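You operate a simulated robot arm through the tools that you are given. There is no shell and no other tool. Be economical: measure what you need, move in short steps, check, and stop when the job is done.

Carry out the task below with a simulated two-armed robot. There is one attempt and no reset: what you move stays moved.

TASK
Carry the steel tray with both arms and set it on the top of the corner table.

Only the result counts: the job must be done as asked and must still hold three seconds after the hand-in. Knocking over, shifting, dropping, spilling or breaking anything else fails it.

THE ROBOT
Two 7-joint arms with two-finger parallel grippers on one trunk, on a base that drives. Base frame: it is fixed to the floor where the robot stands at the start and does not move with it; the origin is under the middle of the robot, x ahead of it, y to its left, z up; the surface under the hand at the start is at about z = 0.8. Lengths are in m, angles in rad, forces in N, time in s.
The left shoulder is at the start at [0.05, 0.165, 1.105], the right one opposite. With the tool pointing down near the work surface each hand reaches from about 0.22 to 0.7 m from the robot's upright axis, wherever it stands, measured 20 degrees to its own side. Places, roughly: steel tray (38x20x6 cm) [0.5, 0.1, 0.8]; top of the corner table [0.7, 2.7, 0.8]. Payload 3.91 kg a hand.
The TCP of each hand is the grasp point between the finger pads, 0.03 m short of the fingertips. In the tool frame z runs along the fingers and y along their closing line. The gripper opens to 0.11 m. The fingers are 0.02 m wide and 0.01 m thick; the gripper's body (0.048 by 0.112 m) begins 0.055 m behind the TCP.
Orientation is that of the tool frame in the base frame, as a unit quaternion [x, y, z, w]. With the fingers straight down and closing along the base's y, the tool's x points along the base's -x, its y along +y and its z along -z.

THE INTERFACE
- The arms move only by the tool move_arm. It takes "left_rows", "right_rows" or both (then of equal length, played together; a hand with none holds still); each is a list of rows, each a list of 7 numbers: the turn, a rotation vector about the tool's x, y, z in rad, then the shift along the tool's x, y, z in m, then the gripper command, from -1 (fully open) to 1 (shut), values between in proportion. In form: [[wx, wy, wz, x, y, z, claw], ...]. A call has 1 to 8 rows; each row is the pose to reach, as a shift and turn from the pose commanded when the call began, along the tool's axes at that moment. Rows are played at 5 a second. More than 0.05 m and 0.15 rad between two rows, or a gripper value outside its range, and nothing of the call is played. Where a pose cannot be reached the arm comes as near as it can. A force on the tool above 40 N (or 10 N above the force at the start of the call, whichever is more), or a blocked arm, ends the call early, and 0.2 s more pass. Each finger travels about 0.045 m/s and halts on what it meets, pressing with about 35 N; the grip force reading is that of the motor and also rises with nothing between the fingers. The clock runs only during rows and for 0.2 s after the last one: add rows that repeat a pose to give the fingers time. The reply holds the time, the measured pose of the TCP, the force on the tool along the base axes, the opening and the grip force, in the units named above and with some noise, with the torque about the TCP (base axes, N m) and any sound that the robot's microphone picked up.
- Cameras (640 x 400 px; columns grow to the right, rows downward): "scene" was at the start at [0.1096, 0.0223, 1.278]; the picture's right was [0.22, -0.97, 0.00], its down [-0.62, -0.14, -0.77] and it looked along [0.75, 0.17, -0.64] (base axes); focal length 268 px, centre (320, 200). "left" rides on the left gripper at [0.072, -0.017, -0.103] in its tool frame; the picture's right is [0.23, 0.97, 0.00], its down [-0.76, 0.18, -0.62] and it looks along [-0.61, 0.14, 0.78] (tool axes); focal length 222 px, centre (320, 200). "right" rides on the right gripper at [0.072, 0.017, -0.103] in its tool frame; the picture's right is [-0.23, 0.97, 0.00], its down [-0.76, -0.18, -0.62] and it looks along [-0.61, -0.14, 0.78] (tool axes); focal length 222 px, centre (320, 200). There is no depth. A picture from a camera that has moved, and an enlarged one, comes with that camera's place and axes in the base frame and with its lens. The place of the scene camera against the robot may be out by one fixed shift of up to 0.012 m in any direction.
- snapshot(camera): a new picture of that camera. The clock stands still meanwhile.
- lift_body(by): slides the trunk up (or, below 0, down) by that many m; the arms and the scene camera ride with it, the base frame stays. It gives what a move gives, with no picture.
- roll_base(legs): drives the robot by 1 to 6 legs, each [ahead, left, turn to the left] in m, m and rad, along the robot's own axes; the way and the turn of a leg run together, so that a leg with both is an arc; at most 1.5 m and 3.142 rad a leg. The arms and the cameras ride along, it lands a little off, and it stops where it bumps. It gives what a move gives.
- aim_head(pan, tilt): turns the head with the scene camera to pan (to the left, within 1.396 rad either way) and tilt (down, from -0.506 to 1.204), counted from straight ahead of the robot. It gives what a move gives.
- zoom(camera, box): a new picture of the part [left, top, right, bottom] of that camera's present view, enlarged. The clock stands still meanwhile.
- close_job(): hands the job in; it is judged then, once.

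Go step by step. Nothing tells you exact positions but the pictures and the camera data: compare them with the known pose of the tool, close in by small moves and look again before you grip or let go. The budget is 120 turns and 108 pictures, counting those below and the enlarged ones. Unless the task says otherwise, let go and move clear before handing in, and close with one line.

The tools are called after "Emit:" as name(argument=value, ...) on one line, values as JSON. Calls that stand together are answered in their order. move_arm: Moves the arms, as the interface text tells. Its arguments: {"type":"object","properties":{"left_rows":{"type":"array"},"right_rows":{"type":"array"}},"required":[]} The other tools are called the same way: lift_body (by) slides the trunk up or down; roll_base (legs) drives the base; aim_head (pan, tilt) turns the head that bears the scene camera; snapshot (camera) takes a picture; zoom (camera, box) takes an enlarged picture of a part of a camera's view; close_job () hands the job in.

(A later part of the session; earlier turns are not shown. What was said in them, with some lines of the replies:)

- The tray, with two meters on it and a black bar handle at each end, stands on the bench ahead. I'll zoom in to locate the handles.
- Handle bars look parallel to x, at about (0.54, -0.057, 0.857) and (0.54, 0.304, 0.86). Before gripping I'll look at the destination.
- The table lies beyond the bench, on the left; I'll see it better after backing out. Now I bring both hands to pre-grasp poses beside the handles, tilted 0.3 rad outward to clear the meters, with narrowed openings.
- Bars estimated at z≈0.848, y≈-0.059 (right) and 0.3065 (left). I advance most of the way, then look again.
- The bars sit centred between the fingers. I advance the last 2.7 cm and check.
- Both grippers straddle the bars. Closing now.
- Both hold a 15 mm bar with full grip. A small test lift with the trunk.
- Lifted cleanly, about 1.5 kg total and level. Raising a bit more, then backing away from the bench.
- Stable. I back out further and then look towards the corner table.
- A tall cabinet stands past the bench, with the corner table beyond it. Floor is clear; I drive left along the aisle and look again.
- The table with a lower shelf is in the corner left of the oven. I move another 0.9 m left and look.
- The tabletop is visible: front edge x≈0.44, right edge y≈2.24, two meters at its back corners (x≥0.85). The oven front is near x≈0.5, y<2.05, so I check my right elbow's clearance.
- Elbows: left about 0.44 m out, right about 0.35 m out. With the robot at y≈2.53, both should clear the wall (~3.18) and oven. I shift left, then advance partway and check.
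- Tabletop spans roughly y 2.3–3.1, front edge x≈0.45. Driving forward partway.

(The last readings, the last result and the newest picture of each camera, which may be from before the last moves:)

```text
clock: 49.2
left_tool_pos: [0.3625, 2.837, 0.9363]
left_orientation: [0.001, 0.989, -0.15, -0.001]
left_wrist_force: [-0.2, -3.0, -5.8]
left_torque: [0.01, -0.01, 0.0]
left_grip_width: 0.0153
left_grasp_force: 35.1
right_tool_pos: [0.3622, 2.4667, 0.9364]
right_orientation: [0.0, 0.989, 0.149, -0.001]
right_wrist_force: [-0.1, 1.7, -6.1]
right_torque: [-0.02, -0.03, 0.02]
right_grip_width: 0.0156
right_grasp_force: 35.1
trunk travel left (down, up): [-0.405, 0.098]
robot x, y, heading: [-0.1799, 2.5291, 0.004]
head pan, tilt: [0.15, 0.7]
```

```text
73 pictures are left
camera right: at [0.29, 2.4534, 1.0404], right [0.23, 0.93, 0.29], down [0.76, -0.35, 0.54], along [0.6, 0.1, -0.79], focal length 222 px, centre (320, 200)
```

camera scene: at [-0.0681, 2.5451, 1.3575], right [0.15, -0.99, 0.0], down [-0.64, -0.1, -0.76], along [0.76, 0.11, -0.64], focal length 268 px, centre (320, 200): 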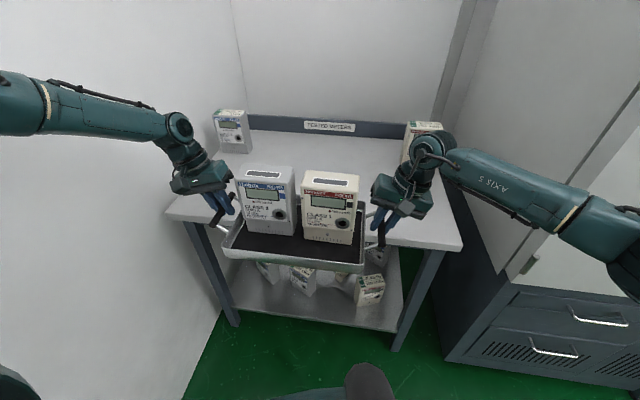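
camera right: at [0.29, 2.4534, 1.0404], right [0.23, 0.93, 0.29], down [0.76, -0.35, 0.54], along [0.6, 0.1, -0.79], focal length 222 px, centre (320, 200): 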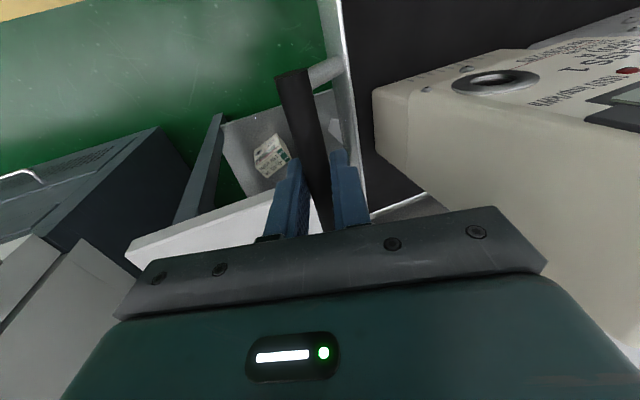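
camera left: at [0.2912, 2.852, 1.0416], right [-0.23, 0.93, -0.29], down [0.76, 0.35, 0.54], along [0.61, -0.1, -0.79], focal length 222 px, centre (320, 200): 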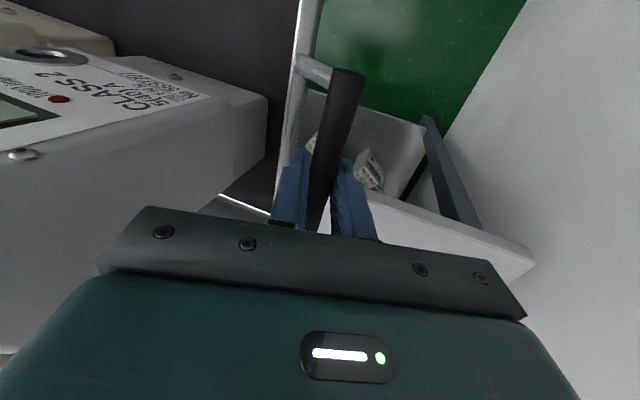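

Table top: x from 0.453, y 2.234–3.088; oven corner near (0.475, 2.04); wall at y≈3.17. I'll shift left 4 cm for elbow clearance and advance 0.12, then recheck.

Emit:
roll_base(legs=[[0, 0.04, 0], [0.12, 0, 0]])

Emit:
aim_head(pan=-0.7, tilt=0.6)

Emit:
snapshot(camera="scene")

Emit:
aim_head(pan=0.15, tilt=0.7)

Emit:
snapshot(camera="scene")

```text
clock: 51.1
left_tool_pos: [0.4836, 2.8774, 0.9356]
left_orientation: [0.0, 0.989, -0.149, -0.002]
left_wrist_force: [0.1, -2.3, -6.2]
left_torque: [0.02, 0.0, 0.01]
left_grip_width: 0.0154
left_grasp_force: 35.1
right_tool_pos: [0.4846, 2.5082, 0.9365]
right_orientation: [0.0, 0.989, 0.148, -0.002]
right_wrist_force: [-0.1, 1.8, -5.8]
right_torque: [0.01, -0.02, 0.02]
right_grip_width: 0.0154
right_grasp_force: 35.2
trunk travel left (down, up): [-0.405, 0.098]
robot x, y, heading: [-0.0617, 2.5686, 0.001]
head pan, tilt: [0.15, 0.7]
```

```text
clock: 52.3
left_tool_pos: [0.4835, 2.8765, 0.9352]
left_orientation: [0.0, 0.989, -0.15, -0.001]
left_wrist_force: [0.3, -2.0, -6.0]
left_torque: [0.02, 0.02, 0.0]
left_grip_width: 0.0154
left_grasp_force: 34.9
right_tool_pos: [0.4815, 2.5082, 0.9364]
right_orientation: [0.0, 0.989, 0.148, -0.002]
right_wrist_force: [0.2, 2.6, -5.7]
right_torque: [-0.02, -0.02, 0.03]
right_grip_width: 0.0155
right_grasp_force: 35.1
trunk travel left (down, up): [-0.405, 0.098]
robot x, y, heading: [-0.061, 2.5698, -0.005]
head pan, tilt: [-0.7, 0.6]
```

```text
72 pictures are left
camera scene: at [0.0354, 2.5157, 1.3661], right [-0.64, -0.77, 0.0], down [-0.43, 0.36, -0.82], along [0.63, -0.53, -0.57], focal length 268 px, centre (320, 200)
```

scene: 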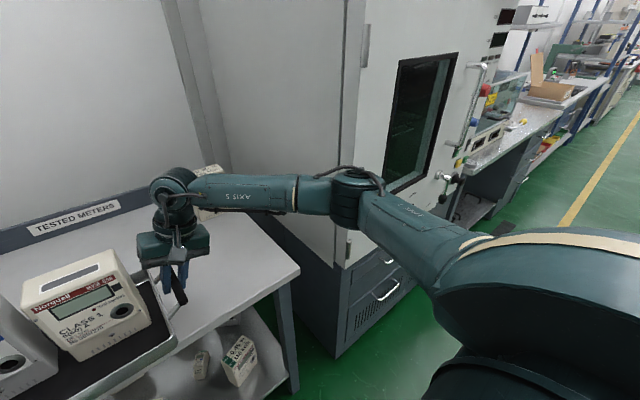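

```text
clock: 53.5
left_tool_pos: [0.4818, 2.8772, 0.9365]
left_orientation: [-0.001, 0.989, -0.149, -0.002]
left_wrist_force: [-1.8, -2.1, -6.7]
left_torque: [0.02, 0.05, 0.01]
left_grip_width: 0.0154
left_grasp_force: 34.9
right_tool_pos: [0.4824, 2.5093, 0.9359]
right_orientation: [0.0, 0.989, 0.149, -0.002]
right_wrist_force: [-0.1, 3.0, -6.4]
right_torque: [-0.03, 0.01, 0.02]
right_grip_width: 0.0153
right_grasp_force: 34.9
trunk travel left (down, up): [-0.405, 0.098]
robot x, y, heading: [-0.063, 2.5687, 0.0]
head pan, tilt: [0.15, 0.7]
```

```text
71 pictures are left
camera scene: at [0.0517, 2.5852, 1.3575], right [0.15, -0.99, 0.0], down [-0.64, -0.1, -0.76], along [0.76, 0.11, -0.65], focal length 268 px, centre (320, 200)
```

scene: 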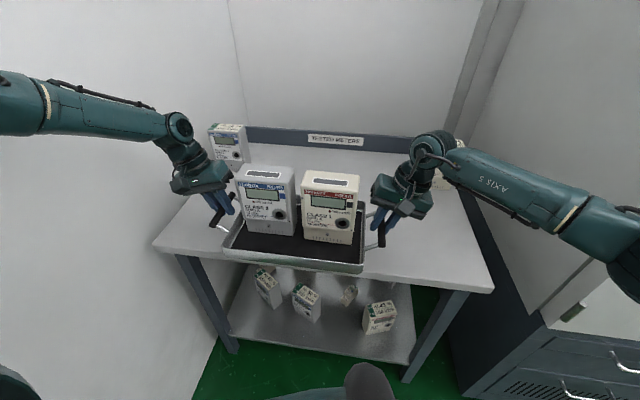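

Elbow is well clear. Advancing the last 0.11 m so the tray is centred near x≈0.595.

Emit:
roll_base(legs=[[0.11, 0, 0]])

Emit:
snapshot(camera="scene")

Emit:
snapshot(camera="left")

Emit:
snapshot(camera="right")

```text
clock: 54.6
left_tool_pos: [0.5936, 2.8776, 0.9361]
left_orientation: [0.0, 0.989, -0.15, -0.002]
left_wrist_force: [1.1, -1.2, -6.2]
left_torque: [0.01, 0.02, -0.01]
left_grip_width: 0.0153
left_grasp_force: 35.7
right_tool_pos: [0.5928, 2.5082, 0.9352]
right_orientation: [0.0, 0.989, 0.149, -0.002]
right_wrist_force: [1.2, 0.9, -7.2]
right_torque: [0.02, 0.0, 0.03]
right_grip_width: 0.0155
right_grasp_force: 35.4
trunk travel left (down, up): [-0.405, 0.098]
robot x, y, heading: [0.0526, 2.5702, 0.002]
head pan, tilt: [0.15, 0.7]
```

```text
70 pictures are left
camera scene: at [0.1626, 2.5853, 1.3574], right [0.15, -0.99, 0.0], down [-0.64, -0.1, -0.76], along [0.75, 0.11, -0.65], focal length 268 px, centre (320, 200)
```

scene: 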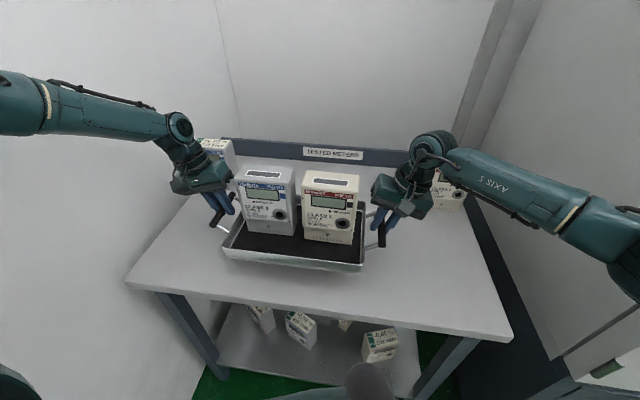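

```text
69 pictures are left
camera left: at [0.5217, 2.8921, 1.0411], right [-0.23, 0.93, -0.29], down [0.76, 0.35, 0.54], along [0.6, -0.1, -0.79], focal length 222 px, centre (320, 200)
```

left: 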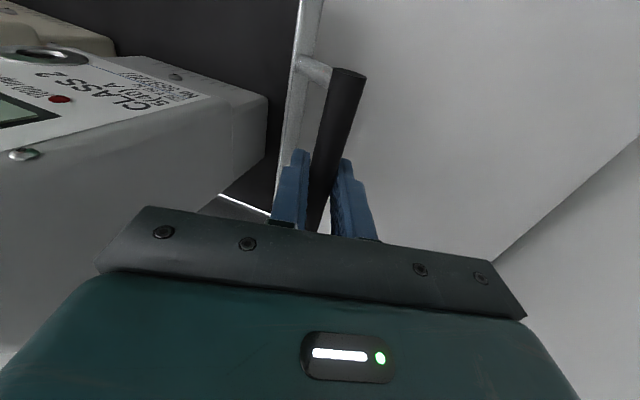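

```text
68 pictures are left
camera right: at [0.5203, 2.4935, 1.0398], right [0.23, 0.93, 0.29], down [0.76, -0.35, 0.54], along [0.6, 0.09, -0.79], focal length 222 px, centre (320, 200)
```

right: 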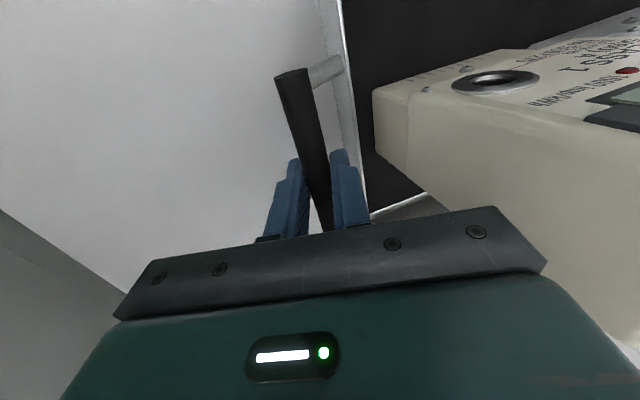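

The tray is over the tabletop with good margins. Lowering.

Emit:
lift_body(by=-0.06)

Emit:
lift_body(by=-0.01)

Emit:
zoom(camera="scene", box=[200, 130, 440, 280])

```text
clock: 55.6
left_tool_pos: [0.5923, 2.8774, 0.8765]
left_orientation: [0.0, 0.989, -0.15, -0.001]
left_wrist_force: [1.0, -1.6, -6.1]
left_torque: [0.0, 0.01, -0.05]
left_grip_width: 0.0152
left_grasp_force: 34.9
right_tool_pos: [0.5913, 2.5081, 0.8762]
right_orientation: [0.0, 0.989, 0.149, -0.002]
right_wrist_force: [0.9, 0.3, -6.5]
right_torque: [-0.05, -0.05, 0.04]
right_grip_width: 0.0153
right_grasp_force: 35.6
trunk travel left (down, up): [-0.345, 0.158]
robot x, y, heading: [0.0515, 2.5688, -0.002]
head pan, tilt: [0.15, 0.7]
```

```text
clock: 56.2
left_tool_pos: [0.5926, 2.8776, 0.8672]
left_orientation: [0.0, 0.989, -0.149, 0.0]
left_wrist_force: [0.3, -1.9, -5.9]
left_torque: [-0.01, -0.03, -0.01]
left_grip_width: 0.0155
left_grasp_force: 34.4
right_tool_pos: [0.5913, 2.5076, 0.8664]
right_orientation: [-0.001, 0.989, 0.149, -0.002]
right_wrist_force: [-0.6, 1.4, -6.5]
right_torque: [-0.03, -0.02, -0.02]
right_grip_width: 0.0152
right_grasp_force: 35.0
trunk travel left (down, up): [-0.335, 0.168]
robot x, y, heading: [0.0495, 2.5688, -0.002]
head pan, tilt: [0.15, 0.7]
```

```text
2.67 times, centred on (320, 205) of scene
camera zoom: at [0.1613, 2.5853, 1.2875], right [0.15, -0.99, 0.0], down [-0.64, -0.1, -0.76], along [0.76, 0.11, -0.64], focal length 714 px, centre (320, 187)
```

zoom: 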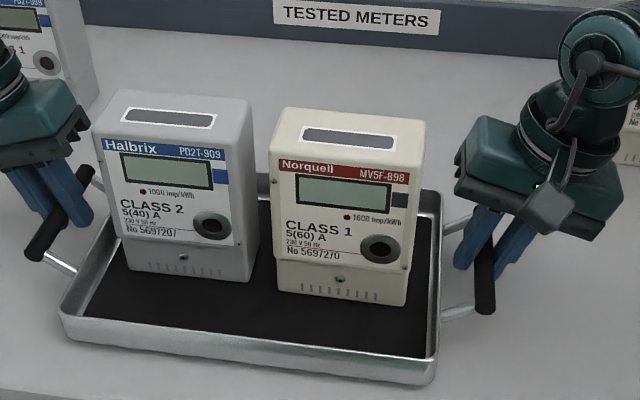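

Still hanging, a few millimetres up. Lowering in small steps until the wrist forces show contact.

Emit:
lift_body(by=-0.004)

Emit:
lift_body(by=-0.002)

Emit:
lift_body(by=-0.002)

```text
clock: 56.8
left_tool_pos: [0.5923, 2.8776, 0.8624]
left_orientation: [0.0, 0.989, -0.149, -0.001]
left_wrist_force: [-0.1, -1.3, -6.2]
left_torque: [0.01, -0.03, -0.03]
left_grip_width: 0.0153
left_grasp_force: 34.5
right_tool_pos: [0.5933, 2.5071, 0.862]
right_orientation: [0.0, 0.989, 0.148, -0.002]
right_wrist_force: [-0.2, 1.9, -6.4]
right_torque: [-0.03, 0.0, 0.0]
right_grip_width: 0.0156
right_grasp_force: 34.9
trunk travel left (down, up): [-0.331, 0.172]
robot x, y, heading: [0.0497, 2.5704, -0.0]
head pan, tilt: [0.15, 0.7]
```

```text
clock: 57.3
left_tool_pos: [0.5926, 2.8787, 0.8607]
left_orientation: [0.0, 0.989, -0.149, -0.001]
left_wrist_force: [-0.2, -2.2, -5.9]
left_torque: [0.01, -0.17, 0.05]
left_grip_width: 0.0154
left_grasp_force: 36.0
right_tool_pos: [0.592, 2.5088, 0.8601]
right_orientation: [0.001, 0.989, 0.149, -0.001]
right_wrist_force: [-0.3, 1.0, -4.4]
right_torque: [0.02, -0.12, 0.02]
right_grip_width: 0.0155
right_grasp_force: 35.2
trunk travel left (down, up): [-0.329, 0.174]
robot x, y, heading: [0.0509, 2.57, 0.003]
head pan, tilt: [0.15, 0.7]
```

```text
clock: 57.8
left_tool_pos: [0.5932, 2.8764, 0.8596]
left_orientation: [0.0, 0.989, -0.149, 0.0]
left_wrist_force: [1.8, -0.4, -4.7]
left_torque: [-0.04, 0.01, 0.05]
left_grip_width: 0.0154
left_grasp_force: 34.5
right_tool_pos: [0.5916, 2.5074, 0.8612]
right_orientation: [-0.001, 0.989, 0.149, 0.0]
right_wrist_force: [-0.3, -0.5, 6.8]
right_torque: [-0.05, 0.56, 0.27]
right_grip_width: 0.0156
right_grasp_force: 35.2
trunk travel left (down, up): [-0.327, 0.176]
robot x, y, heading: [0.0512, 2.5693, -0.002]
head pan, tilt: [0.15, 0.7]
```

Emit:
lift_body(by=-0.0015)

Emit:
zoom(camera="scene", box=[200, 130, 440, 280])

```text
clock: 58.3
left_tool_pos: [0.5918, 2.8771, 0.86]
left_orientation: [0.0, 0.989, -0.15, 0.001]
left_wrist_force: [4.4, 3.8, 1.8]
left_torque: [0.04, 0.76, -0.18]
left_grip_width: 0.0156
left_grasp_force: 35.2
right_tool_pos: [0.5924, 2.5074, 0.8606]
right_orientation: [0.001, 0.989, 0.15, 0.001]
right_wrist_force: [2.3, -3.0, 20.4]
right_torque: [0.03, 0.79, 0.27]
right_grip_width: 0.0155
right_grasp_force: 35.4
trunk travel left (down, up): [-0.326, 0.177]
robot x, y, heading: [0.0526, 2.5671, -0.003]
head pan, tilt: [0.15, 0.7]
```

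```text
2.67 times, centred on (320, 205) of scene
camera zoom: at [0.1593, 2.5852, 1.2786], right [0.15, -0.99, 0.0], down [-0.64, -0.1, -0.77], along [0.76, 0.11, -0.64], focal length 714 px, centre (320, 187)
```

zoom: 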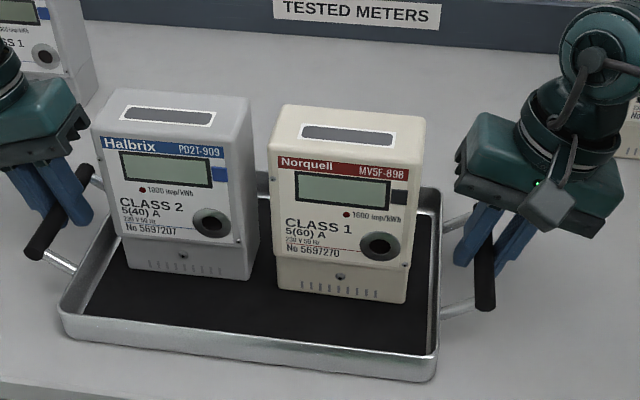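

The tray is seated on the table. Opening both grippers just to the pre-grasp width.

Emit:
move_arm(left_rows=[[0, 0, 0, 0, 0, 0, 0.6], [0, 0, 0, 0, 0, 0, 0.45], [0, 0, 0, 0, 0, 0, 0.45], [0, 0, 0, 0, 0, 0, 0.45]], right_rows=[[0, 0, 0, 0, 0, 0, 0.6], [0, 0, 0, 0, 0, 0, 0.45], [0, 0, 0, 0, 0, 0, 0.45], [0, 0, 0, 0, 0, 0, 0.45]])

Emit:
snapshot(camera="left")

Emit:
snapshot(camera="right")

```text
clock: 59.3
left_tool_pos: [0.5913, 2.8766, 0.8578]
left_orientation: [0.0, 0.989, -0.149, -0.001]
left_wrist_force: [0.4, -0.4, 0.2]
left_torque: [-0.01, 0.01, 0.01]
left_grip_width: 0.0304
left_grasp_force: 0.1
right_tool_pos: [0.5914, 2.5065, 0.8568]
right_orientation: [0.0, 0.989, 0.148, 0.0]
right_wrist_force: [0.0, -0.1, 0.0]
right_torque: [-0.01, -0.02, -0.01]
right_grip_width: 0.0301
right_grasp_force: 0.1
trunk travel left (down, up): [-0.326, 0.177]
robot x, y, heading: [0.0517, 2.5686, -0.007]
head pan, tilt: [0.15, 0.7]
```

```text
65 pictures are left
camera left: at [0.5201, 2.8919, 0.9627], right [-0.23, 0.93, -0.29], down [0.76, 0.35, 0.54], along [0.61, -0.1, -0.79], focal length 222 px, centre (320, 200)
```

left: 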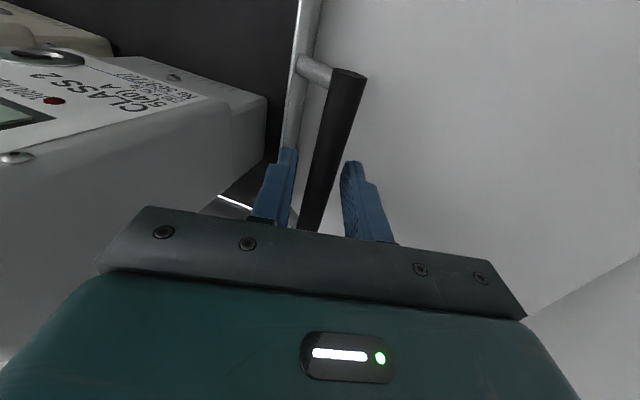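

```text
64 pictures are left
camera right: at [0.5187, 2.4932, 0.9612], right [0.23, 0.93, 0.29], down [0.76, -0.35, 0.54], along [0.61, 0.09, -0.79], focal length 222 px, centre (320, 200)
```

right: 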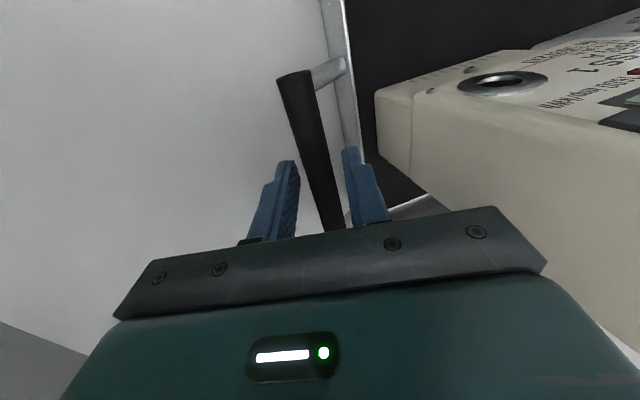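

Released without contact. Withdrawing both hands back along their tool axes.

Emit:
move_arm(left_rows=[[0, 0, 0, 0, 0, -0.02, 0.45], [0, 0, 0, 0, 0, -0.045, 0.45], [0, 0, 0, 0, 0, -0.08, 0.45], [0, 0, 0, 0, 0, -0.115, 0.45], [0, 0, 0, 0, 0, -0.13, 0.45]], right_rows=[[0, 0, 0, 0, 0, -0.02, 0.45], [0, 0, 0, 0, 0, -0.045, 0.45], [0, 0, 0, 0, 0, -0.08, 0.45], [0, 0, 0, 0, 0, -0.115, 0.45], [0, 0, 0, 0, 0, -0.13, 0.45]])

Emit:
snapshot(camera="scene")

```text
clock: 60.5
left_tool_pos: [0.5916, 2.9159, 0.9824]
left_orientation: [0.0, 0.989, -0.149, -0.001]
left_wrist_force: [0.1, 0.2, -0.4]
left_torque: [0.01, 0.01, 0.02]
left_grip_width: 0.0302
left_grasp_force: 0.0
right_tool_pos: [0.5915, 2.4694, 0.9823]
right_orientation: [0.0, 0.989, 0.149, -0.001]
right_wrist_force: [0.0, 0.5, 0.6]
right_torque: [-0.01, -0.01, 0.0]
right_grip_width: 0.0303
right_grasp_force: 0.1
trunk travel left (down, up): [-0.326, 0.177]
robot x, y, heading: [0.0489, 2.5718, 0.003]
head pan, tilt: [0.15, 0.7]
```

```text
63 pictures are left
camera scene: at [0.1602, 2.585, 1.2781], right [0.15, -0.99, 0.0], down [-0.64, -0.1, -0.77], along [0.76, 0.11, -0.64], focal length 268 px, centre (320, 200)
```

scene: 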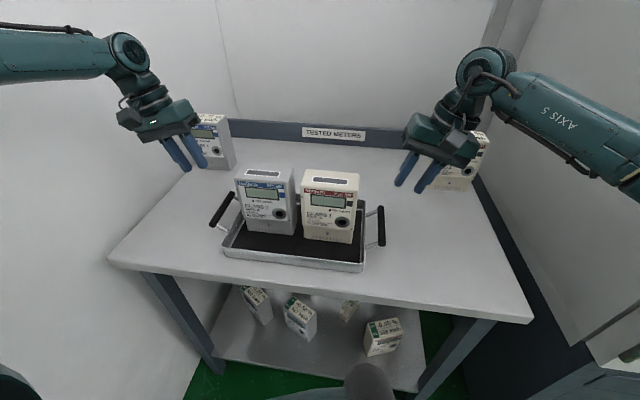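

The tray, with both meters still upright, rests on the corner table and both hands are clear. Handing in.

Emit:
close_job()

```text
The job is handed in.
```

The steel tray is on top of the corner table with both its meters still upright. I let go, moved both hands clear and handed the job in.
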